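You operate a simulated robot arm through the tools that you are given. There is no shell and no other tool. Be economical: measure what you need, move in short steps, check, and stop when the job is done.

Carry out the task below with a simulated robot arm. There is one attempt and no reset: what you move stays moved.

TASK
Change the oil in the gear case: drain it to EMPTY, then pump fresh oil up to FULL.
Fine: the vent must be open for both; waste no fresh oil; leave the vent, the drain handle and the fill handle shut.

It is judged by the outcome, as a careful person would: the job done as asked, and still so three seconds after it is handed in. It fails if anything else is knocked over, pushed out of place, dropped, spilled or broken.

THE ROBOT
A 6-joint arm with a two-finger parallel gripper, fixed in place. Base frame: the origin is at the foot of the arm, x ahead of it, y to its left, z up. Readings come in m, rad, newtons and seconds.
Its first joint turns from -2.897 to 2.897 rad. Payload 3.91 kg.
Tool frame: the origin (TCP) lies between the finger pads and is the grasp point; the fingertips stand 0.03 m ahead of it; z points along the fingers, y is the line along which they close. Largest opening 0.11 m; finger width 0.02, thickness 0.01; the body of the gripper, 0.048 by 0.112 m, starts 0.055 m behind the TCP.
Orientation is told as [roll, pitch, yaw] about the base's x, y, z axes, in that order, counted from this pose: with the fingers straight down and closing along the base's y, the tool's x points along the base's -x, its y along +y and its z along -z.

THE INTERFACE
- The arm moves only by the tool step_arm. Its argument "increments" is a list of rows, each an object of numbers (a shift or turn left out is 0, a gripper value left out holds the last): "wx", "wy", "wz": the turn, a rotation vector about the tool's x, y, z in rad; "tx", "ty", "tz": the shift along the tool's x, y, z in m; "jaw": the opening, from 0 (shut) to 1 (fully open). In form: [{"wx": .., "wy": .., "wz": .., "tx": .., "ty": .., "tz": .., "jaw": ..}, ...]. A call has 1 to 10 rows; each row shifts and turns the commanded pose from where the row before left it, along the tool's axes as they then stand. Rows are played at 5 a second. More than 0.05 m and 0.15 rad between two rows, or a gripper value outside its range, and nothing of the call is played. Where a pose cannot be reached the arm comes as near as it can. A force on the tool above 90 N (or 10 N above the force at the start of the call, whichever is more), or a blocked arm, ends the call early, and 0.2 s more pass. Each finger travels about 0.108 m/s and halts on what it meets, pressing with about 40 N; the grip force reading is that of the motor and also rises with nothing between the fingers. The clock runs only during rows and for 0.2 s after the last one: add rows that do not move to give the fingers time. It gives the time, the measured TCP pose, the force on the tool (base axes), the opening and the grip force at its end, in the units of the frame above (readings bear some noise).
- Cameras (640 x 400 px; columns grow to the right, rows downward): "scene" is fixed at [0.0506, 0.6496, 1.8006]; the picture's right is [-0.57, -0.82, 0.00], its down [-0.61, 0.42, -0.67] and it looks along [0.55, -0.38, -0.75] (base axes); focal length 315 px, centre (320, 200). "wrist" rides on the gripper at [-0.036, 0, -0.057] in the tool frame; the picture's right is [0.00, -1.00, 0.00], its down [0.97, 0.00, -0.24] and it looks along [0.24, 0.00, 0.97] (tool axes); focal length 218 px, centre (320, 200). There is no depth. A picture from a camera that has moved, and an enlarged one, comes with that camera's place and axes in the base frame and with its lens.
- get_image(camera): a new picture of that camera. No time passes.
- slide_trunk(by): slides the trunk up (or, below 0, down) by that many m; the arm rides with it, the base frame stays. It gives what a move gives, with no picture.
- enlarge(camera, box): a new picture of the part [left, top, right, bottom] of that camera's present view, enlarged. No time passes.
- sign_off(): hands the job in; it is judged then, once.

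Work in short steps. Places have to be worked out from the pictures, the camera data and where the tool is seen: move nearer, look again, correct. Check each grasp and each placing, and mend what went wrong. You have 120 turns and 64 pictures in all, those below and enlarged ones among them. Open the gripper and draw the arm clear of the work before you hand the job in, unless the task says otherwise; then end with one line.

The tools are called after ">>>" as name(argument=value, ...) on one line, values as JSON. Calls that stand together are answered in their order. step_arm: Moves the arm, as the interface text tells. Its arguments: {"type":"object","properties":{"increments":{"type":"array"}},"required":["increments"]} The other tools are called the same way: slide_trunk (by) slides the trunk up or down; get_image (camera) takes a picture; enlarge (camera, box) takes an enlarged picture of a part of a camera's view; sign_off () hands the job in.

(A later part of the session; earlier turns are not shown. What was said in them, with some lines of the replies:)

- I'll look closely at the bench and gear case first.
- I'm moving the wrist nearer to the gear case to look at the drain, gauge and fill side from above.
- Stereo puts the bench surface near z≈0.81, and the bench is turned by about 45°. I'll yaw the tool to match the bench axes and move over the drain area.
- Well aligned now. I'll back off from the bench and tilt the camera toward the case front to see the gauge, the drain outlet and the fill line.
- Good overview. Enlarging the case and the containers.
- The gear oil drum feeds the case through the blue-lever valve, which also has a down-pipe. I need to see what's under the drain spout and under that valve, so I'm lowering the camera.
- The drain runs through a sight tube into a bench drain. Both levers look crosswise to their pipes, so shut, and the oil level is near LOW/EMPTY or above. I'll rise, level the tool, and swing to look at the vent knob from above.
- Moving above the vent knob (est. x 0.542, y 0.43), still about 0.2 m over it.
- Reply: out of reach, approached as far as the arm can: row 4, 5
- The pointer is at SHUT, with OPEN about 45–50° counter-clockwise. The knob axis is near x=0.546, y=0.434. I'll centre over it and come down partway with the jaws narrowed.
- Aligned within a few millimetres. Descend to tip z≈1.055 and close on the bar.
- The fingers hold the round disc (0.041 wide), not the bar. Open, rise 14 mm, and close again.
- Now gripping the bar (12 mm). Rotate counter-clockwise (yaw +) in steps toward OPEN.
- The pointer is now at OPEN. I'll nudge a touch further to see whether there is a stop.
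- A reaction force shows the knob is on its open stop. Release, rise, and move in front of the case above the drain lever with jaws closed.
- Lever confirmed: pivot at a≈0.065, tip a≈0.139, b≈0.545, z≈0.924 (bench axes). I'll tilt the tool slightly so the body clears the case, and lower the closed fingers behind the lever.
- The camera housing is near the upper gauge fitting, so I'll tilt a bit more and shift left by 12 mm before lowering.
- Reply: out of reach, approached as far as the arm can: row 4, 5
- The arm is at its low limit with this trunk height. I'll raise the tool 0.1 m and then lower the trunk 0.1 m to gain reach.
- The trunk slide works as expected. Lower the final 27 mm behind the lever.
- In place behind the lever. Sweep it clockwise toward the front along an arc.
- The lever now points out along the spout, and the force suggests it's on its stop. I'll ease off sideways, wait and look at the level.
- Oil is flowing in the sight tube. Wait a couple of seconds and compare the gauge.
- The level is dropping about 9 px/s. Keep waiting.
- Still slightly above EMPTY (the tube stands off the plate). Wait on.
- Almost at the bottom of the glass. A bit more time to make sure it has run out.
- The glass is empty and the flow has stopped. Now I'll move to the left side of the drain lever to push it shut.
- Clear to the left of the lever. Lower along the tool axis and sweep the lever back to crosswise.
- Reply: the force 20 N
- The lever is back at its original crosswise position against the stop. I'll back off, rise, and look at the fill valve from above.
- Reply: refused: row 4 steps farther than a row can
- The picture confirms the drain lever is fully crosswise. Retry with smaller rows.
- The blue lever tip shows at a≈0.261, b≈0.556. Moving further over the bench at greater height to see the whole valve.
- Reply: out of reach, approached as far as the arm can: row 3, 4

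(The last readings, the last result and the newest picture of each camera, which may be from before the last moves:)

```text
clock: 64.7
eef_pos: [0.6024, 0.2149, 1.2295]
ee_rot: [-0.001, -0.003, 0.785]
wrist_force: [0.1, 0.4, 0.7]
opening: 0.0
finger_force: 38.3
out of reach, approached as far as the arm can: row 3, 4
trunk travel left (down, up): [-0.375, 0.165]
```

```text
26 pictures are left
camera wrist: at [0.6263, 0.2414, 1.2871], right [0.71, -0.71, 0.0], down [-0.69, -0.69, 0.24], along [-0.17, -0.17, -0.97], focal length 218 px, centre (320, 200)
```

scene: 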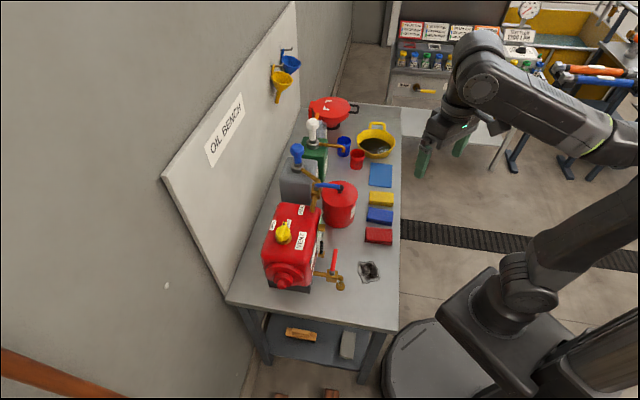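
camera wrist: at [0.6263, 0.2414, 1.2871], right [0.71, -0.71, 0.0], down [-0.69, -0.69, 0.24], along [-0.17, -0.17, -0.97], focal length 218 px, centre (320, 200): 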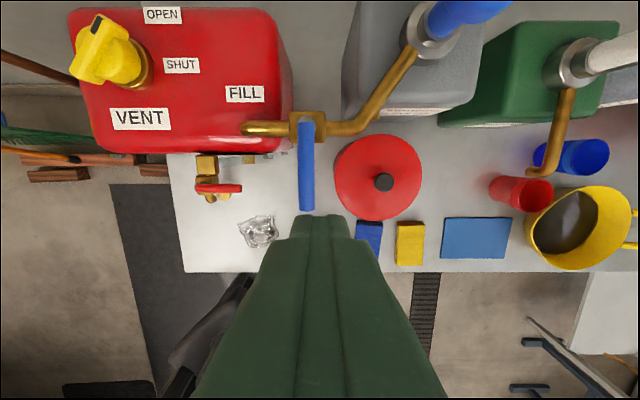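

Fill lever: pivot a≈0.261, b≈0.632; tip b≈0.555; z≈1.09. Descend on its right side; check before pushing.

>>> step_arm(increments=[{"ty": -0.009, "tz": 0.03}, {"ty": -0.009, "tz": 0.03}, {"tz": 0.03}, {"tz": 0.034}, {}])

>>> get_image(camera="wrist")

>>> enlarge(camera="scene", box=[270, 130, 390, 230])

```text
clock: 65.9
eef_pos: [0.6128, 0.2015, 1.106]
ee_rot: [-0.002, 0.0, 0.785]
wrist_force: [0.4, -0.4, 0.5]
opening: 0.0001
finger_force: 37.5
trunk travel left (down, up): [-0.375, 0.165]
```

```text
25 pictures are left
camera wrist: at [0.637, 0.2284, 1.1625], right [0.71, -0.71, 0.0], down [-0.69, -0.69, 0.24], along [-0.17, -0.17, -0.97], focal length 218 px, centre (320, 200)
```

wrist: 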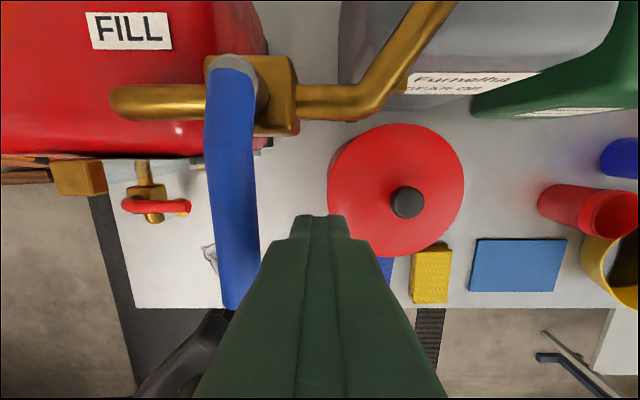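

```text
4.00 times, centred on (330, 180) of scene
camera zoom: at [0.0506, 0.6496, 1.8006], right [-0.57, -0.82, 0.0], down [-0.61, 0.42, -0.67], along [0.55, -0.38, -0.75], focal length 1259 px, centre (280, 280)
```

zoom: 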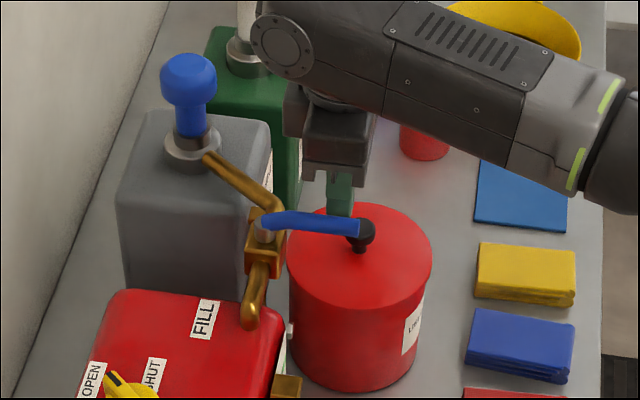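

Fingers stand to the right of the lever. Sweep it clockwise to point at the case.

>>> step_arm(increments=[{"ty": 0.0185}, {"ty": 0.0185}, {"ty": 0.0128, "tx": -0.0055}, {"ty": 0.0128, "tx": -0.0055}, {"ty": 0.0084, "tx": -0.0128}, {"ty": 0.0084, "tx": -0.0128}, {}])

>>> get_image(camera="wrist")

```text
clock: 66.6
eef_pos: [0.6032, 0.2118, 1.1055]
ee_rot: [-0.025, -0.004, 0.766]
wrist_force: [48.0, -48.7, 4.7]
opening: 0.0
finger_force: 37.4
trunk travel left (down, up): [-0.375, 0.165]
stopped in row 3: the force on the tool passed its limit (the readings are from after the stop); the commanded pose is now the measured one
```

```text
23 pictures are left
camera wrist: at [0.6264, 0.2381, 1.1636], right [0.69, -0.72, 0.03], down [-0.71, -0.67, 0.24], along [-0.15, -0.18, -0.97], focal length 218 px, centre (320, 200)
```

wrist: 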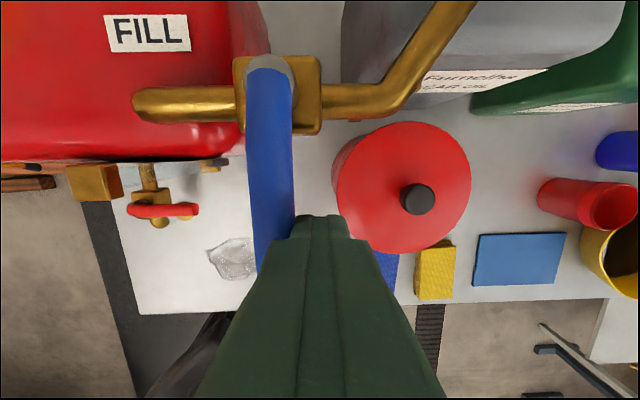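

It resisted hard that way, so this lever must open in the other direction (toward the pump pipe). Back off, lift over, and go to its left side.

>>> step_arm(increments=[{"ty": -0.012, "wx": -0.018, "wy": -0.018, "wz": -0.019}, {"tz": -0.04}, {"tz": -0.02, "ty": 0.02}, {"ty": 0.04}, {"ty": 0.012}, {}])

>>> get_image(camera="wrist")

```text
clock: 68.0
eef_pos: [0.5438, 0.2667, 1.1691]
ee_rot: [-0.001, -0.022, 0.795]
wrist_force: [-0.3, -0.8, -0.3]
opening: 0.0
finger_force: 38.4
trunk travel left (down, up): [-0.375, 0.165]
```

```text
22 pictures are left
camera wrist: at [0.568, 0.2937, 1.2271], right [0.71, -0.7, 0.0], down [-0.68, -0.7, 0.22], along [-0.15, -0.16, -0.98], focal length 218 px, centre (320, 200)
```

wrist: 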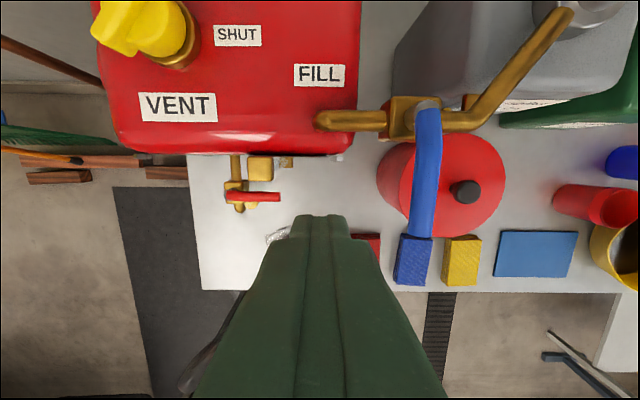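

Now left of the lever. Descend and push toward +a, first half.

>>> step_arm(increments=[{"ty": -0.015, "tx": -0.005, "tz": 0.02, "wy": 0.02}, {"ty": -0.014, "tz": 0.022, "wz": 0.01}, {"tz": 0.022}, {"ty": -0.015}, {"ty": -0.015}, {"ty": -0.015}, {"ty": -0.0126, "tx": -0.0055}, {"ty": -0.0126, "tx": -0.0055}, {}])

>>> get_image(camera="wrist")

```text
clock: 70.0
eef_pos: [0.6274, 0.2089, 1.1066]
ee_rot: [-0.002, 0.0, 0.787]
wrist_force: [0.6, -0.1, -0.7]
opening: 0.0
finger_force: 37.8
trunk travel left (down, up): [-0.375, 0.165]
```

```text
21 pictures are left
camera wrist: at [0.6515, 0.2358, 1.1638], right [0.71, -0.71, 0.0], down [-0.69, -0.69, 0.24], along [-0.17, -0.17, -0.97], focal length 218 px, centre (320, 200)
```

wrist: 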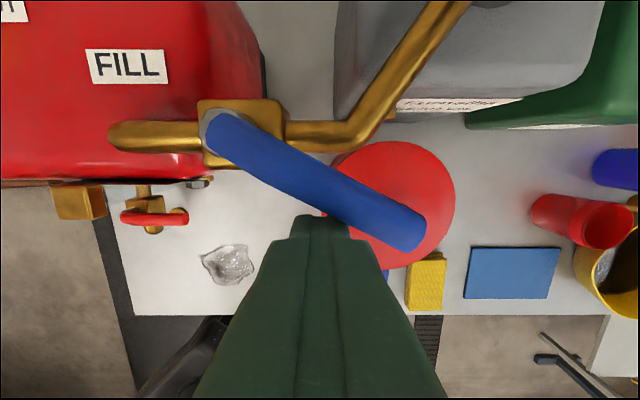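

The lever turns this way. Finish the sweep to along-pipe.

>>> step_arm(increments=[{"ty": -0.009, "tx": -0.009}, {"ty": -0.006, "tx": -0.009}, {"ty": -0.003, "tx": -0.008}, {}])

>>> get_image(camera="wrist")

```text
clock: 71.0
eef_pos: [0.6576, 0.2135, 1.1056]
ee_rot: [-0.001, 0.001, 0.785]
wrist_force: [-18.3, -10.2, -4.6]
opening: 0.0
finger_force: 38.2
trunk travel left (down, up): [-0.375, 0.165]
```

```text
20 pictures are left
camera wrist: at [0.6808, 0.2398, 1.1629], right [0.71, -0.71, 0.0], down [-0.69, -0.69, 0.24], along [-0.17, -0.17, -0.97], focal length 218 px, centre (320, 200)
```

wrist: 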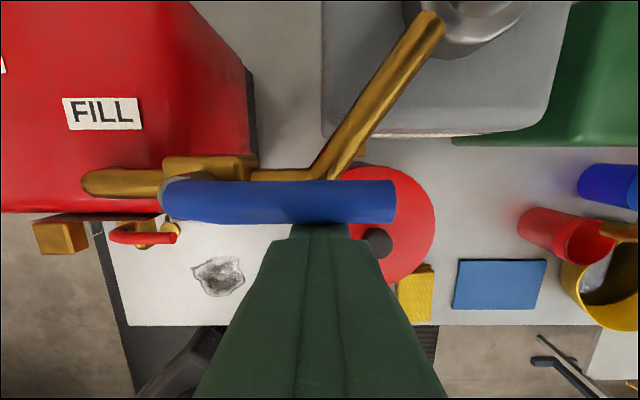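

The fill lever is along the pipe, on its stop. Now back off, raise the trunk, and open and tilt the gripper for a look at the pump plunger.

>>> step_arm(increments=[{"tx": 0.025}, {"tx": 0.025, "tz": -0.02}, {"tz": -0.03}, {"wy": -0.15}, {"wy": -0.15}, {"wy": -0.15}, {"wy": -0.15}, {}])

>>> slide_trunk(by=0.1)

>>> get_image(camera="wrist")

>>> enlarge(camera="scene", box=[250, 120, 370, 240])

```text
clock: 72.8
eef_pos: [0.6234, 0.1788, 1.1571]
ee_rot: [-0.001, -0.602, 0.787]
wrist_force: [0.9, -0.2, 0.0]
opening: 0.0001
finger_force: 37.7
trunk travel left (down, up): [-0.375, 0.165]
```

```text
clock: 74.2
eef_pos: [0.6234, 0.1794, 1.2566]
ee_rot: [-0.002, -0.599, 0.787]
wrist_force: [-0.3, -0.1, -0.2]
opening: 0.0
finger_force: 37.6
trunk travel left (down, up): [-0.475, 0.065]
```

```text
19 pictures are left
camera wrist: at [0.6205, 0.1791, 1.3239], right [0.71, -0.71, 0.0], down [-0.66, -0.66, -0.35], along [0.25, 0.25, -0.94], focal length 218 px, centre (320, 200)
```

wrist: 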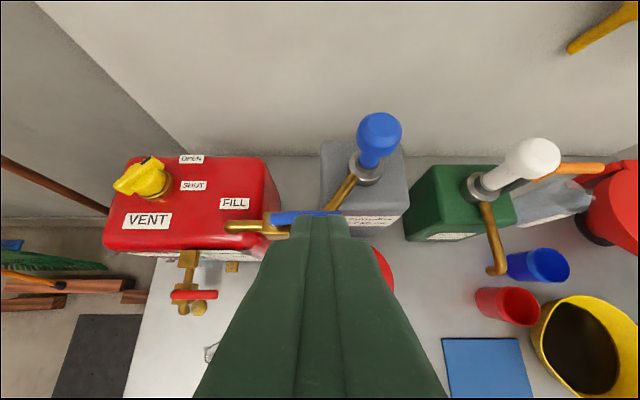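

```text
3.33 times, centred on (310, 180) of scene
camera zoom: at [0.0506, 0.6496, 1.8006], right [-0.57, -0.82, 0.0], down [-0.61, 0.42, -0.67], along [0.55, -0.38, -0.75], focal length 1049 px, centre (353, 267)
```

zoom: 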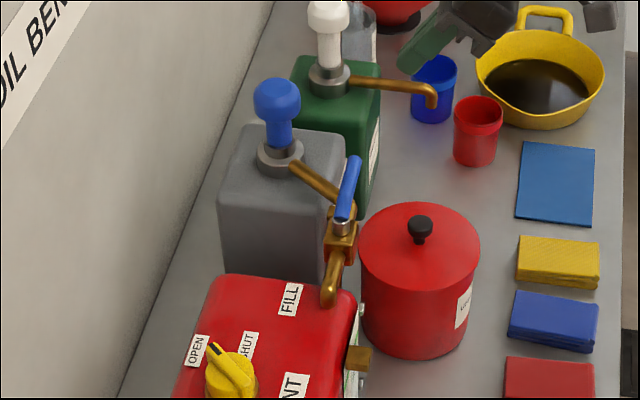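

Plunger knob located at a≈0.377, b≈0.719, z≈1.127 (diameter ≈0.05). I'll open the jaws and approach it along the tilted tool axis.

>>> step_arm(increments=[{"jaw": 0.8, "ty": -0.016, "tx": -0.015}, {"ty": -0.016, "tx": -0.015}, {"ty": -0.016, "tx": -0.015, "tz": 0.02}, {"ty": -0.015, "tx": -0.014, "tz": 0.02}, {"tz": 0.03}, {"tz": 0.03}, {}])

>>> get_image(camera="wrist")

```text
clock: 75.8
eef_pos: [0.7431, 0.2085, 1.2078]
ee_rot: [-0.004, -0.602, 0.786]
wrist_force: [1.2, -0.8, 0.6]
opening: 0.0879
finger_force: 0.1
trunk travel left (down, up): [-0.475, 0.065]
```

```text
17 pictures are left
camera wrist: at [0.7396, 0.2078, 1.2756], right [0.71, -0.71, 0.0], down [-0.66, -0.66, -0.35], along [0.25, 0.25, -0.94], focal length 218 px, centre (320, 200)
```

wrist: 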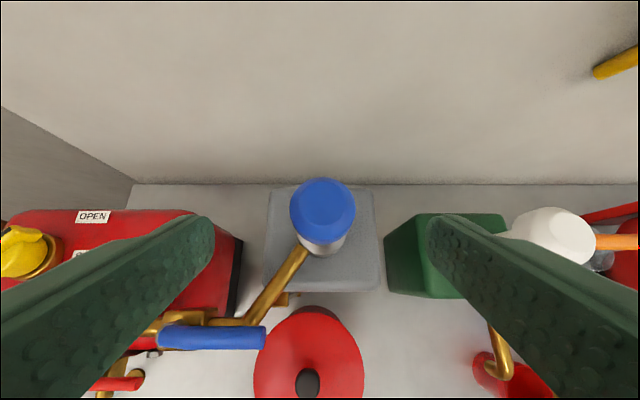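

Well centred. Advance 80 mm along the tool axis and grip the knob.

>>> step_arm(increments=[{"tz": 0.03}, {"tz": 0.03}, {"tz": 0.02}, {"jaw": 0.0}, {}, {}, {}, {}])

>>> enlarge(camera="scene", box=[250, 120, 370, 240])

```text
clock: 77.6
eef_pos: [0.7748, 0.237, 1.1409]
ee_rot: [-0.002, -0.599, 0.786]
wrist_force: [11.6, -7.1, 0.2]
opening: 0.0459
finger_force: 45.2
trunk travel left (down, up): [-0.475, 0.065]
```

```text
3.33 times, centred on (310, 180) of scene
camera zoom: at [0.0506, 0.6496, 1.8006], right [-0.57, -0.82, 0.0], down [-0.61, 0.42, -0.67], along [0.55, -0.38, -0.75], focal length 1049 px, centre (353, 267)
```

zoom: 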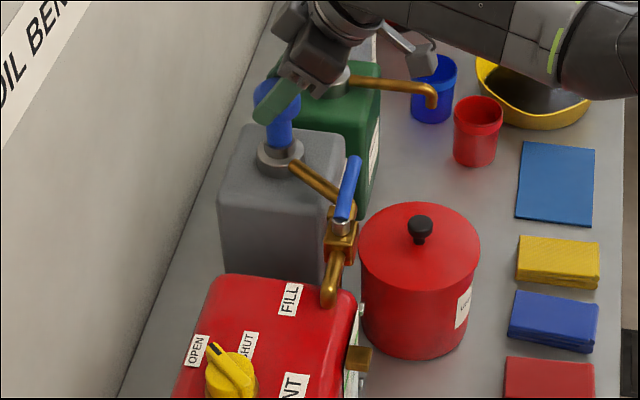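

Gripped at 46 mm, with a slight sideways preload. Relieve that and push the plunger down 40 mm.

>>> step_arm(increments=[{"ty": -0.003}, {"tx": 0.0057, "tz": 0.0083}, {"tx": 0.0057, "tz": 0.0083}, {"tx": 0.0057, "tz": 0.0083}, {"tx": 0.0057, "tz": 0.0083}, {}])

>>> enlarge(camera="scene", box=[250, 120, 370, 240])

```text
clock: 79.0
eef_pos: [0.775, 0.2376, 1.1043]
ee_rot: [-0.002, -0.606, 0.787]
wrist_force: [-5.3, -9.1, 15.2]
opening: 0.0461
finger_force: 44.6
trunk travel left (down, up): [-0.475, 0.065]
```

```text
3.33 times, centred on (310, 180) of scene
camera zoom: at [0.0506, 0.6496, 1.8006], right [-0.57, -0.82, 0.0], down [-0.61, 0.42, -0.67], along [0.55, -0.38, -0.75], focal length 1049 px, centre (353, 267)
```

zoom: 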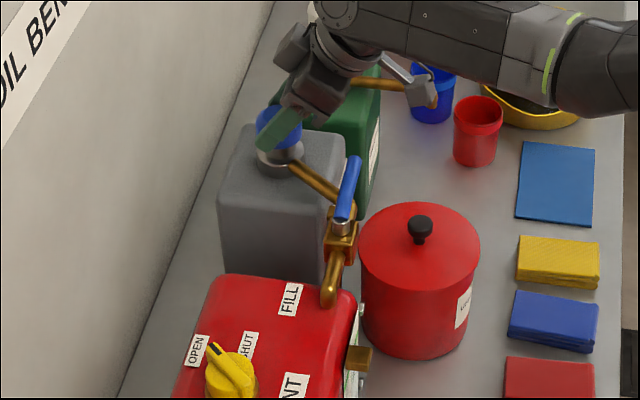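

Plunger went down about 36 mm to its end. Raise it back up and check the gauge from the scene camera.

>>> step_arm(increments=[{"tx": -0.0057, "tz": -0.0083}, {"tx": -0.0057, "tz": -0.0083}, {"tx": -0.0057, "tz": -0.0083}, {"tx": -0.0057, "tz": -0.0083}, {}])

>>> enlarge(camera="scene", box=[310, 200, 370, 260])

```text
clock: 80.2
eef_pos: [0.7743, 0.2384, 1.1418]
ee_rot: [-0.001, -0.599, 0.785]
wrist_force: [-7.5, -6.8, -5.2]
opening: 0.0463
finger_force: 44.7
trunk travel left (down, up): [-0.475, 0.065]
```

```text
6.67 times, centred on (340, 230) of scene
camera zoom: at [0.0506, 0.6496, 1.8006], right [-0.57, -0.82, 0.0], down [-0.61, 0.42, -0.67], along [0.55, -0.38, -0.75], focal length 2098 px, centre (187, 0)
```

zoom: 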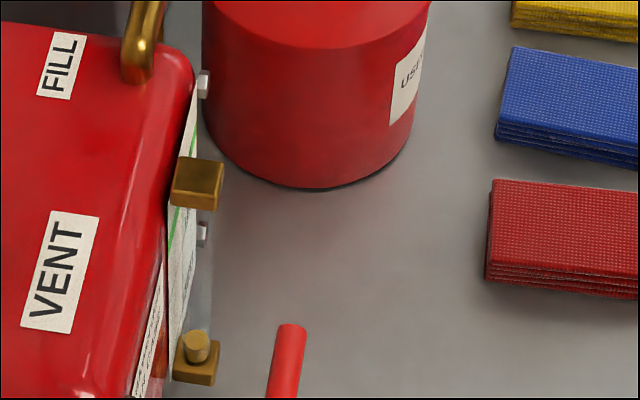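

Fresh amber oil shows at the bottom of the glass. Two more full strokes, then recheck.

>>> step_arm(increments=[{"tx": 0.0057, "tz": 0.0083}, {"tx": 0.0057, "tz": 0.0083}, {"tx": 0.0057, "tz": 0.0083}, {"tx": 0.0057, "tz": 0.0083}, {}, {"tx": -0.0057, "tz": -0.0083}, {"tx": -0.0057, "tz": -0.0083}, {"tx": -0.0057, "tz": -0.0083}, {"tx": -0.0057, "tz": -0.0083}, {}])

>>> step_arm(increments=[{"tx": 0.0057, "tz": 0.0083}, {"tx": 0.0057, "tz": 0.0083}, {"tx": 0.0057, "tz": 0.0083}, {"tx": 0.0057, "tz": 0.0083}, {}, {"tx": -0.0057, "tz": -0.0083}, {"tx": -0.0057, "tz": -0.0083}, {"tx": -0.0057, "tz": -0.0083}, {"tx": -0.0057, "tz": -0.0083}, {}])

>>> enlarge(camera="scene", box=[320, 215, 360, 260])

```text
clock: 82.4
eef_pos: [0.776, 0.2385, 1.1415]
ee_rot: [-0.003, -0.598, 0.786]
wrist_force: [-9.3, -8.1, -1.7]
opening: 0.046
finger_force: 44.8
trunk travel left (down, up): [-0.475, 0.065]
```

```text
clock: 84.6
eef_pos: [0.7752, 0.2385, 1.1394]
ee_rot: [-0.004, -0.6, 0.787]
wrist_force: [-5.3, -3.2, -0.5]
opening: 0.0456
finger_force: 45.4
trunk travel left (down, up): [-0.475, 0.065]
```

```text
8.89 times, centred on (340, 238) of scene
camera zoom: at [0.0506, 0.6496, 1.8006], right [-0.57, -0.82, 0.0], down [-0.61, 0.42, -0.67], along [0.55, -0.38, -0.75], focal length 2797 px, centre (142, -133)
```

zoom: 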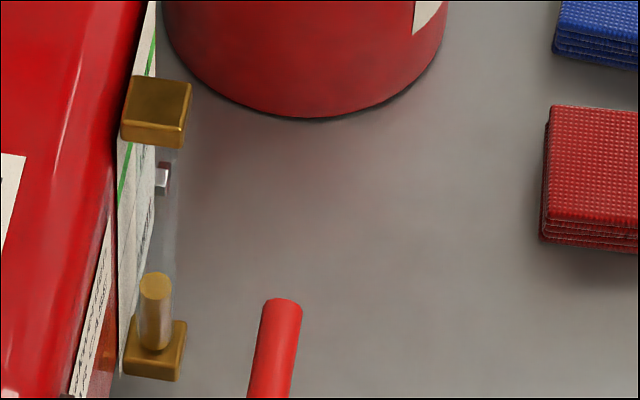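

About 14 px per stroke in this view; FULL should be near y≈170, now ≈280. Four more strokes.

>>> step_arm(increments=[{"tx": 0.0057, "tz": 0.0083}, {"tx": 0.0057, "tz": 0.0083}, {"tx": 0.0057, "tz": 0.0083}, {"tx": 0.0057, "tz": 0.0083}, {}, {"tx": -0.0057, "tz": -0.0083}, {"tx": -0.0057, "tz": -0.0083}, {"tx": -0.0057, "tz": -0.0083}, {"tx": -0.0057, "tz": -0.0083}, {}])

>>> step_arm(increments=[{"tx": 0.0057, "tz": 0.0083}, {"tx": 0.0057, "tz": 0.0083}, {"tx": 0.0057, "tz": 0.0083}, {"tx": 0.0057, "tz": 0.0083}, {}, {"tx": -0.0057, "tz": -0.0083}, {"tx": -0.0057, "tz": -0.0083}, {"tx": -0.0057, "tz": -0.0083}, {"tx": -0.0057, "tz": -0.0083}, {}])

>>> step_arm(increments=[{"tx": 0.0057, "tz": 0.0083}, {"tx": 0.0057, "tz": 0.0083}, {"tx": 0.0057, "tz": 0.0083}, {"tx": 0.0057, "tz": 0.0083}, {}, {"tx": -0.0057, "tz": -0.0083}, {"tx": -0.0057, "tz": -0.0083}, {"tx": -0.0057, "tz": -0.0083}, {"tx": -0.0057, "tz": -0.0083}, {}])

>>> step_arm(increments=[{"tx": 0.0057, "tz": 0.0083}, {"tx": 0.0057, "tz": 0.0083}, {"tx": 0.0057, "tz": 0.0083}, {"tx": 0.0057, "tz": 0.0083}, {}, {"tx": -0.0057, "tz": -0.0083}, {"tx": -0.0057, "tz": -0.0083}, {"tx": -0.0057, "tz": -0.0083}, {"tx": -0.0057, "tz": -0.0083}, {}])

>>> enlarge(camera="scene", box=[320, 215, 360, 260])

```text
clock: 86.8
eef_pos: [0.7764, 0.2388, 1.14]
ee_rot: [-0.001, -0.599, 0.785]
wrist_force: [-2.7, -3.3, -0.1]
opening: 0.0454
finger_force: 45.1
trunk travel left (down, up): [-0.475, 0.065]
```

```text
clock: 89.0
eef_pos: [0.777, 0.2391, 1.1402]
ee_rot: [-0.003, -0.599, 0.784]
wrist_force: [-0.7, 0.2, -4.6]
opening: 0.045
finger_force: 45.1
trunk travel left (down, up): [-0.475, 0.065]
```

```text
clock: 91.2
eef_pos: [0.7767, 0.2398, 1.1402]
ee_rot: [-0.003, -0.597, 0.786]
wrist_force: [7.4, 4.6, 1.0]
opening: 0.0448
finger_force: 45.1
trunk travel left (down, up): [-0.475, 0.065]
```

```text
clock: 93.4
eef_pos: [0.7776, 0.2404, 1.1392]
ee_rot: [-0.002, -0.6, 0.784]
wrist_force: [6.3, 3.9, 0.0]
opening: 0.0448
finger_force: 45.1
trunk travel left (down, up): [-0.475, 0.065]
```

```text
8.89 times, centred on (340, 238) of scene
camera zoom: at [0.0506, 0.6496, 1.8006], right [-0.57, -0.82, 0.0], down [-0.61, 0.42, -0.67], along [0.55, -0.38, -0.75], focal length 2797 px, centre (142, -133)
```

zoom: 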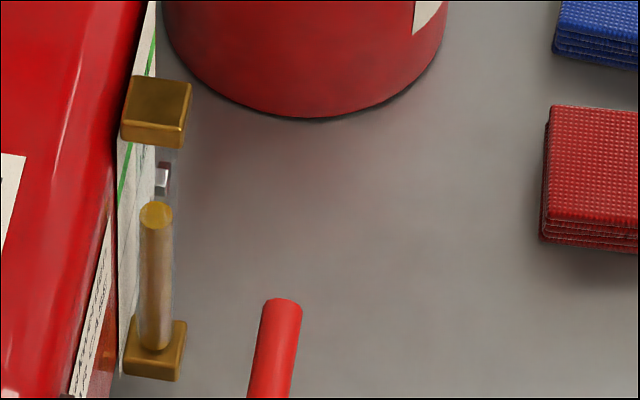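

About 18 px per stroke now and FULL lies around y≈170–180. One more stroke, then back away for an accurate front view of the gauge.

>>> step_arm(increments=[{"tx": 0.0057, "tz": 0.0083}, {"tx": 0.0057, "tz": 0.0083}, {"tx": 0.0057, "tz": 0.0083}, {"tx": 0.0057, "tz": 0.0083}, {}, {"tx": -0.0057, "tz": -0.0083}, {"tx": -0.0057, "tz": -0.0083}, {"tx": -0.0057, "tz": -0.0083}, {"tx": -0.0057, "tz": -0.0083}, {}])

>>> step_arm(increments=[{"jaw": 0.8}, {}, {}, {"tz": -0.04}, {"tz": -0.04}, {"tx": 0.04}, {"tx": 0.04, "ty": 0.02}, {"tx": 0.03, "ty": 0.03}, {"ty": 0.045}, {"ty": 0.045}])

>>> get_image(camera="wrist")

```text
clock: 95.6
eef_pos: [0.7775, 0.2394, 1.1394]
ee_rot: [-0.001, -0.601, 0.786]
wrist_force: [-2.7, 1.9, 0.8]
opening: 0.0449
finger_force: 45.3
trunk travel left (down, up): [-0.475, 0.065]
```

```text
clock: 97.8
eef_pos: [0.5806, 0.2427, 1.1435]
ee_rot: [-0.005, -0.6, 0.788]
wrist_force: [-0.4, -0.6, 0.0]
opening: 0.0879
finger_force: 0.2
trunk travel left (down, up): [-0.475, 0.065]
```

```text
11 pictures are left
camera wrist: at [0.577, 0.2427, 1.212], right [0.71, -0.71, 0.0], down [-0.66, -0.66, -0.35], along [0.25, 0.25, -0.94], focal length 218 px, centre (320, 200)
```

wrist: 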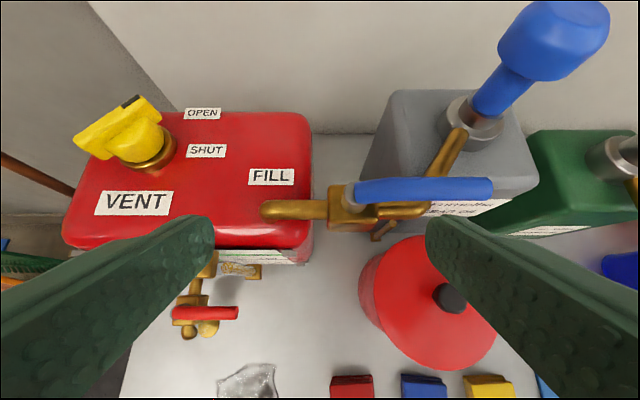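

Backing away in front of the case for a head-on gauge view.

>>> step_arm(increments=[{"tx": 0.035, "tz": -0.024, "jaw": 0}, {"tx": 0.035, "tz": -0.024}, {"tx": 0.035, "tz": -0.024}, {"tx": 0.035, "tz": -0.024}, {"tx": 0.035, "tz": -0.024, "wy": -0.1}, {"ty": 0.045, "wy": -0.1}, {"ty": 0.045, "wy": -0.1}, {"wy": -0.1}, {"wy": -0.1}, {}])

>>> enlarge(camera="wrist", box=[210, 60, 430, 240])

```text
clock: 100.0
eef_pos: [0.3678, 0.1557, 1.142]
ee_rot: [0.0, -1.099, 0.787]
wrist_force: [0.2, -0.2, -0.6]
opening: 0.0
finger_force: 37.2
trunk travel left (down, up): [-0.475, 0.065]
```

```text
2.22 times, centred on (320, 150) of wrist
camera zoom: at [0.3422, 0.1331, 1.2007], right [0.71, -0.71, 0.0], down [-0.46, -0.46, -0.76], along [0.54, 0.53, -0.65], focal length 485 px, centre (320, 311)
```

zoom: 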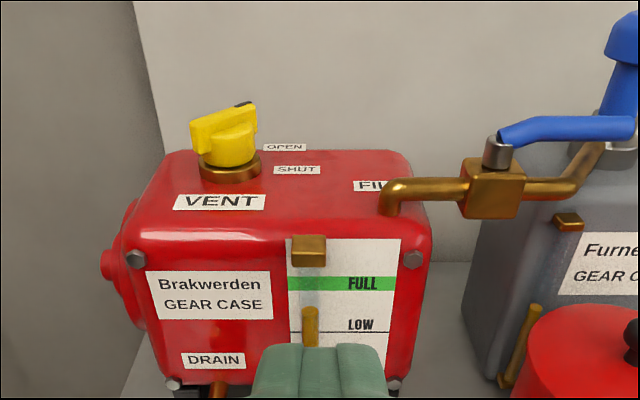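

The level looks just below the FULL band, but parallax from above matters. I'll tilt up and lower the trunk to view at the band's height.

>>> step_arm(increments=[{"wy": -0.15}, {"wy": -0.15}, {}])

>>> slide_trunk(by=-0.18)

>>> enlarge(camera="wrist", box=[240, 20, 430, 200])

```text
clock: 100.8
eef_pos: [0.3682, 0.1563, 1.1445]
ee_rot: [-0.015, -1.402, 0.797]
wrist_force: [0.7, 0.1, 0.1]
opening: 0.0004
finger_force: 37.9
trunk travel left (down, up): [-0.475, 0.065]
```

```text
clock: 102.8
eef_pos: [0.3694, 0.1568, 0.9637]
ee_rot: [-0.01, -1.4, 0.797]
wrist_force: [0.3, 0.1, 0.2]
opening: 0.0001
finger_force: 37.6
trunk travel left (down, up): [-0.295, 0.245]
```

```text
2.22 times, centred on (335, 110) of wrist
camera zoom: at [0.3318, 0.1223, 1.0093], right [0.71, -0.71, 0.0], down [-0.28, -0.28, -0.92], along [0.65, 0.65, -0.4], focal length 485 px, centre (287, 400)
```

zoom: 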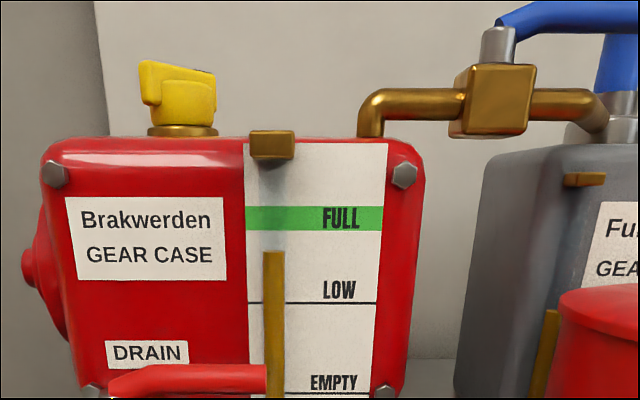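

With nearly no parallax: level is at y≈248, FULL band 206–231, roughly 1.4 strokes short. Returning to the pump by the reverse path.

>>> slide_trunk(by=0.18)

>>> step_arm(increments=[{"wy": 0.15}, {"wy": 0.15}, {"wy": 0.1}, {"wy": 0.1}, {"wy": 0.1, "ty": -0.045}, {"wy": 0.1, "ty": -0.045}, {"wy": 0.1}, {}])

```text
clock: 104.8
eef_pos: [0.37, 0.1566, 1.1426]
ee_rot: [-0.01, -1.399, 0.795]
wrist_force: [-0.3, -0.4, 0.5]
opening: 0.0
finger_force: 37.3
trunk travel left (down, up): [-0.475, 0.065]
```

```text
clock: 106.6
eef_pos: [0.4325, 0.0926, 1.1427]
ee_rot: [-0.001, -0.601, 0.786]
wrist_force: [-0.3, -0.9, -0.1]
opening: 0.0
finger_force: 37.1
trunk travel left (down, up): [-0.475, 0.065]
```

Raise and shift right first, then advance toward the pump at the higher level.

>>> step_arm(increments=[{"tx": -0.018, "tz": -0.027, "ty": -0.02}, {"tx": -0.0187, "tz": -0.0266, "ty": -0.02}, {"ty": -0.045}, {"ty": -0.045}, {"ty": -0.01}, {}])

>>> step_arm(increments=[{"tx": -0.0356, "tz": 0.0244, "jaw": 0.8}, {"tx": -0.0356, "tz": 0.0244}, {"tx": -0.0356, "tz": 0.0244}, {"tx": -0.0356, "tz": 0.0244}, {"tx": -0.0356, "tz": 0.0244}, {"tx": -0.0356, "tz": 0.0244}, {"tx": -0.0356, "tz": 0.0244}, {}])

>>> get_image(camera="wrist")

```text
clock: 108.0
eef_pos: [0.531, -0.0074, 1.2086]
ee_rot: [0.0, -0.6, 0.787]
wrist_force: [0.1, -0.1, -1.0]
opening: 0.0001
finger_force: 37.4
trunk travel left (down, up): [-0.475, 0.065]
```

```text
clock: 109.8
eef_pos: [0.7452, 0.2064, 1.2084]
ee_rot: [-0.004, -0.602, 0.786]
wrist_force: [-0.2, -0.1, 0.4]
opening: 0.0876
finger_force: 0.2
trunk travel left (down, up): [-0.475, 0.065]
```

```text
8 pictures are left
camera wrist: at [0.7413, 0.2065, 1.2766], right [0.71, -0.71, 0.0], down [-0.66, -0.66, -0.35], along [0.25, 0.25, -0.94], focal length 218 px, centre (320, 200)
```

wrist: 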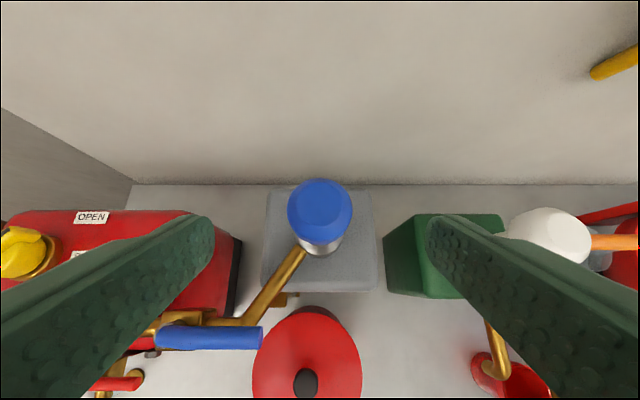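

Same alignment as before. Grip and do one full stroke.

>>> step_arm(increments=[{"tz": 0.03}, {"tz": 0.03}, {"tz": 0.02}, {"jaw": 0.0}, {}, {}, {}, {}])

>>> step_arm(increments=[{"tx": 0.0057, "tz": 0.0083}, {"tx": 0.0057, "tz": 0.0083}, {"tx": 0.0057, "tz": 0.0083}, {"tx": 0.0057, "tz": 0.0083}, {}, {"tx": -0.0057, "tz": -0.0083}, {"tx": -0.0057, "tz": -0.0083}, {"tx": -0.0057, "tz": -0.0083}, {"tx": -0.0057, "tz": -0.0083}, {}])

>>> enlarge(camera="scene", box=[320, 215, 360, 260])

```text
clock: 111.6
eef_pos: [0.7783, 0.24, 1.1426]
ee_rot: [-0.002, -0.601, 0.788]
wrist_force: [-3.0, 5.1, -3.0]
opening: 0.0438
finger_force: 45.0
trunk travel left (down, up): [-0.475, 0.065]
```

```text
clock: 113.8
eef_pos: [0.7795, 0.2402, 1.1403]
ee_rot: [-0.001, -0.598, 0.785]
wrist_force: [14.2, 15.0, 1.0]
opening: 0.0439
finger_force: 44.6
trunk travel left (down, up): [-0.475, 0.065]
```

```text
8.89 times, centred on (340, 238) of scene
camera zoom: at [0.0506, 0.6496, 1.8006], right [-0.57, -0.82, 0.0], down [-0.61, 0.42, -0.67], along [0.55, -0.38, -0.75], focal length 2797 px, centre (142, -133)
```

zoom: 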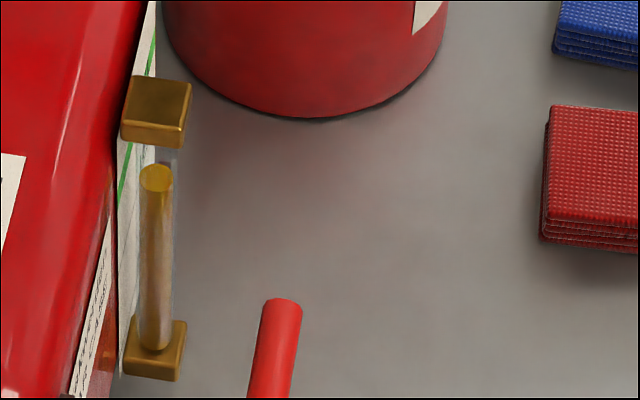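

Level rose as expected to about the bottom edge of FULL. A 0.6-stroke (22 mm) should put it mid-band.

>>> step_arm(increments=[{"tx": 0.0041, "tz": 0.006}, {"tx": 0.0041, "tz": 0.006}, {"tx": 0.0041, "tz": 0.006}, {}, {"tx": -0.0041, "tz": -0.006}, {"tx": -0.0041, "tz": -0.006}, {"tx": -0.0041, "tz": -0.006}, {}])

>>> enlarge(camera="scene", box=[320, 215, 360, 260])

```text
clock: 115.6
eef_pos: [0.7783, 0.2408, 1.141]
ee_rot: [-0.001, -0.599, 0.783]
wrist_force: [11.1, 12.0, 0.1]
opening: 0.0437
finger_force: 45.0
trunk travel left (down, up): [-0.475, 0.065]
```

```text
8.89 times, centred on (340, 238) of scene
camera zoom: at [0.0506, 0.6496, 1.8006], right [-0.57, -0.82, 0.0], down [-0.61, 0.42, -0.67], along [0.55, -0.38, -0.75], focal length 2797 px, centre (142, -133)
```

zoom: 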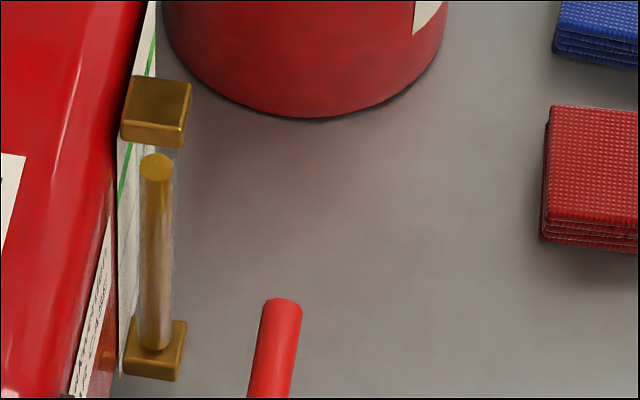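

Level is now about mid-FULL. Release the plunger, back off, close the jaws and position above the rear side of the fill lever.

>>> step_arm(increments=[{"jaw": 0.8}, {}, {}, {"tz": -0.04}, {"tz": -0.04}, {"jaw": 0.0, "ty": 0.037}, {"ty": 0.037}, {"tx": 0.024, "tz": 0.012}, {"tx": 0.024, "tz": 0.012}, {}])

>>> get_image(camera="wrist")

```text
clock: 117.8
eef_pos: [0.6749, 0.2399, 1.1634]
ee_rot: [-0.001, -0.601, 0.785]
wrist_force: [0.4, -0.8, 0.5]
opening: 0.0001
finger_force: 37.9
trunk travel left (down, up): [-0.475, 0.065]
```

```text
5 pictures are left
camera wrist: at [0.6715, 0.2402, 1.2311], right [0.71, -0.71, 0.0], down [-0.66, -0.66, -0.35], along [0.25, 0.25, -0.94], focal length 218 px, centre (320, 200)
```

wrist: 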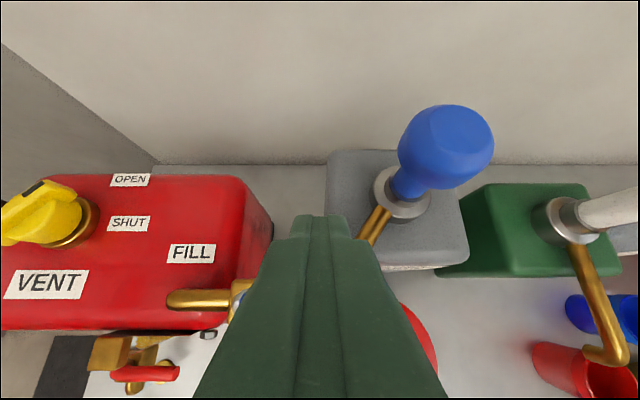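

Position matches the plan. Lower behind the lever and sweep it back to crosswise.

>>> step_arm(increments=[{"tx": 0.017, "tz": 0.0248}, {"tx": 0.017, "tz": 0.0248}, {}])

>>> step_arm(increments=[{"ty": -0.0018, "tx": 0.0122, "tz": -0.0083}, {"ty": -0.0018, "tx": 0.0122, "tz": -0.0083}, {"ty": 0.003, "tx": 0.0118, "tz": -0.0081}, {"ty": 0.003, "tx": 0.0118, "tz": -0.0081}, {"ty": 0.0125, "tx": 0.0074, "tz": -0.0051}, {"ty": 0.0125, "tx": 0.0074, "tz": -0.0051}, {}])

>>> enlarge(camera="scene", box=[250, 130, 370, 250])

```text
clock: 118.6
eef_pos: [0.6751, 0.2396, 1.1037]
ee_rot: [-0.001, -0.6, 0.787]
wrist_force: [-0.1, 0.2, 0.1]
opening: 0.0
finger_force: 37.9
trunk travel left (down, up): [-0.475, 0.065]
```

```text
clock: 120.2
eef_pos: [0.6015, 0.2052, 1.1047]
ee_rot: [-0.004, -0.602, 0.785]
wrist_force: [7.3, -2.8, 8.8]
opening: 0.0
finger_force: 37.7
trunk travel left (down, up): [-0.475, 0.065]
```

```text
3.33 times, centred on (310, 190) of scene
camera zoom: at [0.0506, 0.6496, 1.8006], right [-0.57, -0.82, 0.0], down [-0.61, 0.42, -0.67], along [0.55, -0.38, -0.75], focal length 1049 px, centre (353, 233)
```

zoom: 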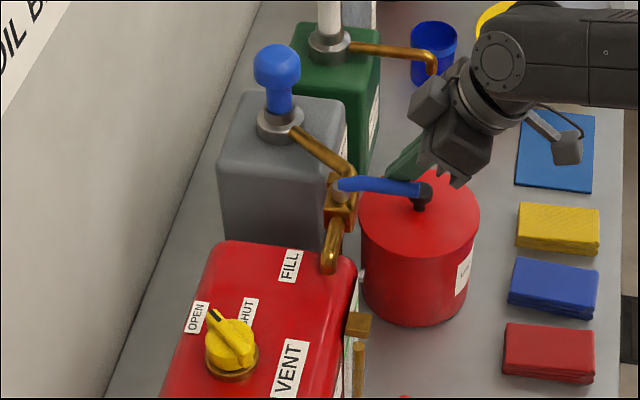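

The lever is back to its shut position. Nudge it a touch to seat it, then back away, rise and level the tool.

>>> step_arm(increments=[{"ty": 0.004}, {"ty": -0.02}, {"ty": -0.015}, {"tx": -0.02, "tz": -0.03}, {"tx": -0.02, "tz": -0.03}, {"tx": -0.018, "tz": -0.026}, {"wy": 0.15}, {"wy": 0.15}, {"wy": 0.15}, {"wy": 0.15}])

>>> step_arm(increments=[{"ty": 0.04, "tx": -0.02}, {"ty": 0.04, "tx": -0.02}, {"ty": 0.04, "tx": -0.02}, {"ty": 0.04, "tx": -0.02}, {"ty": 0.04, "tx": -0.02}, {"wz": 0.15, "ty": 0.025, "tx": -0.02, "jaw": 0.6}, {"wz": 0.15}, {"wz": 0.15}, {"wz": 0.15}, {"wz": 0.12}])

```text
clock: 122.4
eef_pos: [0.6225, 0.1825, 1.2052]
ee_rot: [-0.003, 0.002, 0.783]
wrist_force: [1.4, -0.3, 0.2]
opening: 0.0
finger_force: 37.5
trunk travel left (down, up): [-0.475, 0.065]
```

```text
clock: 124.6
eef_pos: [0.5507, 0.4287, 1.2052]
ee_rot: [0.0, -0.001, 0.063]
wrist_force: [-0.7, 0.1, 0.3]
opening: 0.0657
finger_force: 0.0
trunk travel left (down, up): [-0.475, 0.065]
```

Over the vent. Fine-correct, descend to the earlier grip height and close on the bar.

>>> step_arm(increments=[{"tx": 0.003, "ty": 0.006, "tz": 0.03}, {"tz": 0.03}, {"tz": 0.03}, {"tz": 0.0145}, {"jaw": 0.0}, {}, {}, {}])

```text
clock: 126.4
eef_pos: [0.5452, 0.435, 1.1002]
ee_rot: [-0.003, -0.001, 0.065]
wrist_force: [-0.3, 0.6, -1.3]
opening: 0.0116
finger_force: 45.2
trunk travel left (down, up): [-0.475, 0.065]
```

Bar gripped. Rotate clockwise back to SHUT.

>>> step_arm(increments=[{"wz": 0.1}, {"wz": 0.1}, {"wz": 0.1}, {"wz": 0.1}, {"wz": 0.1}, {"wz": 0.1}, {"wz": 0.1}, {"wz": 0.1}, {"wz": 0.08}, {}])

>>> step_arm(increments=[{"jaw": 0.5}, {}, {"tz": -0.04}, {"tz": -0.04}, {"tz": -0.02}, {}])

>>> get_image(camera="wrist")

```text
clock: 128.6
eef_pos: [0.5463, 0.4388, 1.0996]
ee_rot: [0.002, -0.004, -0.813]
wrist_force: [4.4, 21.3, 7.8]
opening: 0.0121
finger_force: 44.6
trunk travel left (down, up): [-0.475, 0.065]
```

```text
clock: 130.0
eef_pos: [0.5453, 0.4332, 1.1994]
ee_rot: [0.0, -0.002, -0.815]
wrist_force: [0.7, -0.6, -0.5]
opening: 0.0548
finger_force: 0.0
trunk travel left (down, up): [-0.475, 0.065]
```

```text
3 pictures are left
camera wrist: at [0.567, 0.408, 1.2572], right [-0.73, -0.69, 0.0], down [-0.67, 0.71, 0.24], along [-0.16, 0.17, -0.97], focal length 218 px, centre (320, 200)
```

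wrist: 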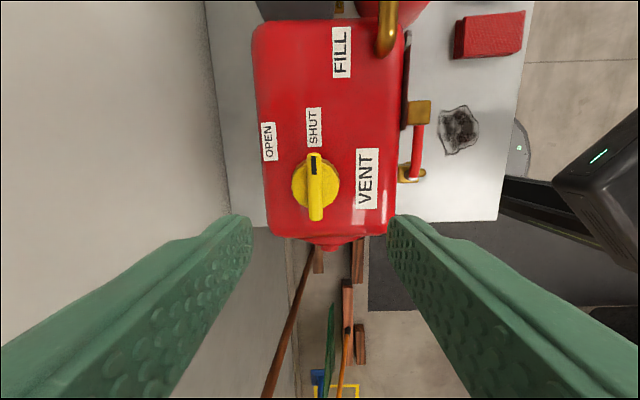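

Vent is at SHUT. Back away to the earlier gauge viewpoint for a final check of level and fill lever.

>>> step_arm(increments=[{"ty": -0.045, "jaw": 0}, {"ty": -0.045}, {"ty": -0.045}, {"ty": -0.045}, {"ty": -0.045}, {"ty": -0.045}, {"ty": -0.045}, {"tx": -0.035, "wz": -0.15}, {"wz": -0.15, "tx": -0.035}, {"wz": -0.15}])

>>> step_arm(increments=[{"wz": -0.15}, {"wz": -0.15}, {"wz": -0.15}, {"wz": -0.15}, {"wz": -0.15}, {"wz": -0.15}, {"wz": -0.15}, {"wz": -0.1}, {}])

>>> step_arm(increments=[{"wy": -0.15}, {"wy": -0.15}, {"wy": -0.15}, {"wy": -0.15}, {"wy": -0.15}, {"wy": -0.15}, {"wy": -0.15}, {"wy": -0.15}, {"wy": -0.15}, {}])

```text
clock: 132.2
eef_pos: [0.3674, 0.1708, 1.1977]
ee_rot: [0.0, -0.002, -0.361]
wrist_force: [-0.1, -0.3, 0.2]
opening: 0.0
finger_force: 37.8
trunk travel left (down, up): [-0.475, 0.065]
```

```text
clock: 134.2
eef_pos: [0.3679, 0.1701, 1.2011]
ee_rot: [-0.002, -0.003, 0.785]
wrist_force: [0.0, -0.1, -0.4]
opening: 0.0
finger_force: 36.9
trunk travel left (down, up): [-0.475, 0.065]
```

```text
clock: 136.1
eef_pos: [0.303, 0.2536, 1.1937]
ee_rot: [-0.011, -1.219, 1.103]
wrist_force: [0.2, 0.2, -0.8]
opening: 0.0
finger_force: 37.7
trunk travel left (down, up): [-0.475, 0.065]
stopped in row 9: the arm was blocked; the commanded pose is now the measured one
```

The arm hit a joint limit while tilting (in free air). The gauge should still be in view from here after lowering the trunk.

>>> step_arm(increments=[{"wy": 0.1}, {"wy": 0.1}, {}])

>>> slide_trunk(by=-0.16)

>>> get_image(camera="wrist")

```text
clock: 136.9
eef_pos: [0.3052, 0.2514, 1.1973]
ee_rot: [-0.017, -1.03, 1.093]
wrist_force: [-0.1, -0.4, -0.8]
opening: 0.0005
finger_force: 37.8
trunk travel left (down, up): [-0.475, 0.065]
```

```text
clock: 138.7
eef_pos: [0.3046, 0.2501, 1.037]
ee_rot: [-0.013, -1.031, 1.095]
wrist_force: [0.3, 0.6, -0.8]
opening: 0.0
finger_force: 37.4
trunk travel left (down, up): [-0.315, 0.225]
```

```text
2 pictures are left
camera wrist: at [0.289, 0.226, 1.0973], right [0.88, -0.47, 0.01], down [-0.33, -0.63, -0.71], along [0.34, 0.62, -0.71], focal length 218 px, centre (320, 200)
```

wrist: 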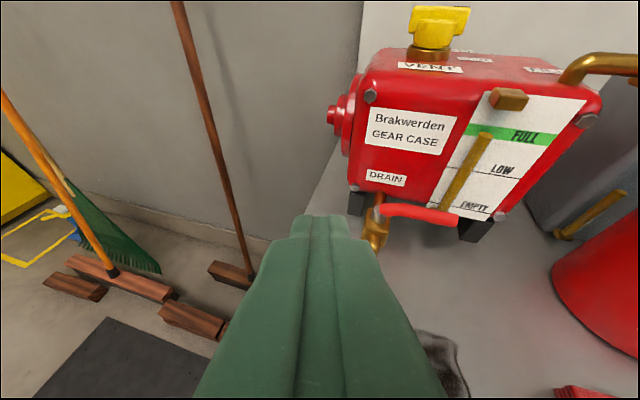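

Level reads in the FULL band (mid-band after parallax). Open the gripper, rise clear and take a final scene look.

>>> step_arm(increments=[{"tx": 0.0, "tz": -0.03, "jaw": 1.0}, {"tz": -0.03}, {}, {}])

>>> slide_trunk(by=0.16)

>>> get_image(camera="scene")

>>> enlarge(camera="scene", box=[250, 140, 390, 300])

```text
clock: 139.7
eef_pos: [0.2806, 0.2034, 1.0651]
ee_rot: [-0.018, -1.03, 1.094]
wrist_force: [0.0, 0.3, -0.2]
opening: 0.1099
finger_force: 0.1
trunk travel left (down, up): [-0.315, 0.225]
```

```text
clock: 141.5
eef_pos: [0.2804, 0.205, 1.2255]
ee_rot: [-0.016, -1.03, 1.095]
wrist_force: [0.3, -0.6, 0.1]
opening: 0.1102
finger_force: 0.1
trunk travel left (down, up): [-0.475, 0.065]
```

```text
1 pictures are left
```

scene: 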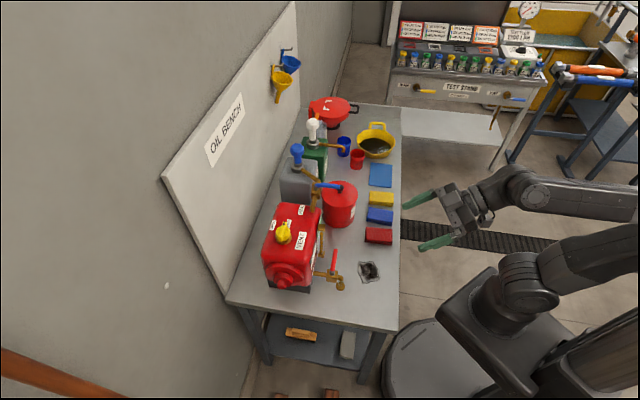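

```text
2.50 times, centred on (320, 220) of scene
camera zoom: at [0.0506, 0.6496, 1.8006], right [-0.57, -0.82, 0.0], down [-0.61, 0.42, -0.67], along [0.55, -0.38, -0.75], focal length 787 px, centre (320, 150)
```

zoom: 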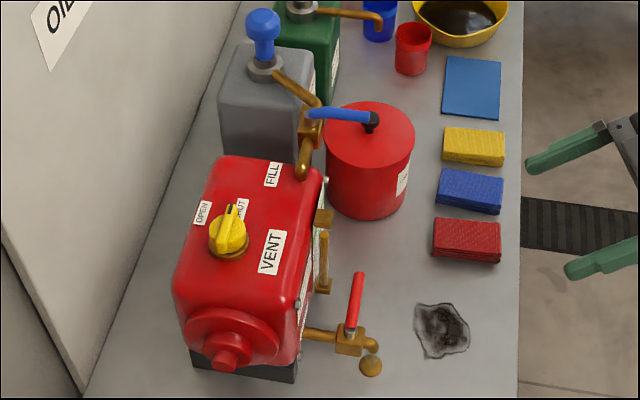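

The vent, drain lever and fill lever are all shut, the level is at FULL, nothing else has moved, and the arm is clear. Handing in.

>>> sign_off()

```text
The job is handed in.
```

The gear case was drained to EMPTY with the vent open, then pumped up to the middle of the FULL band with fresh gear oil. No oil spilled that I could see, and the vent, drain handle and fill handle are all shut.
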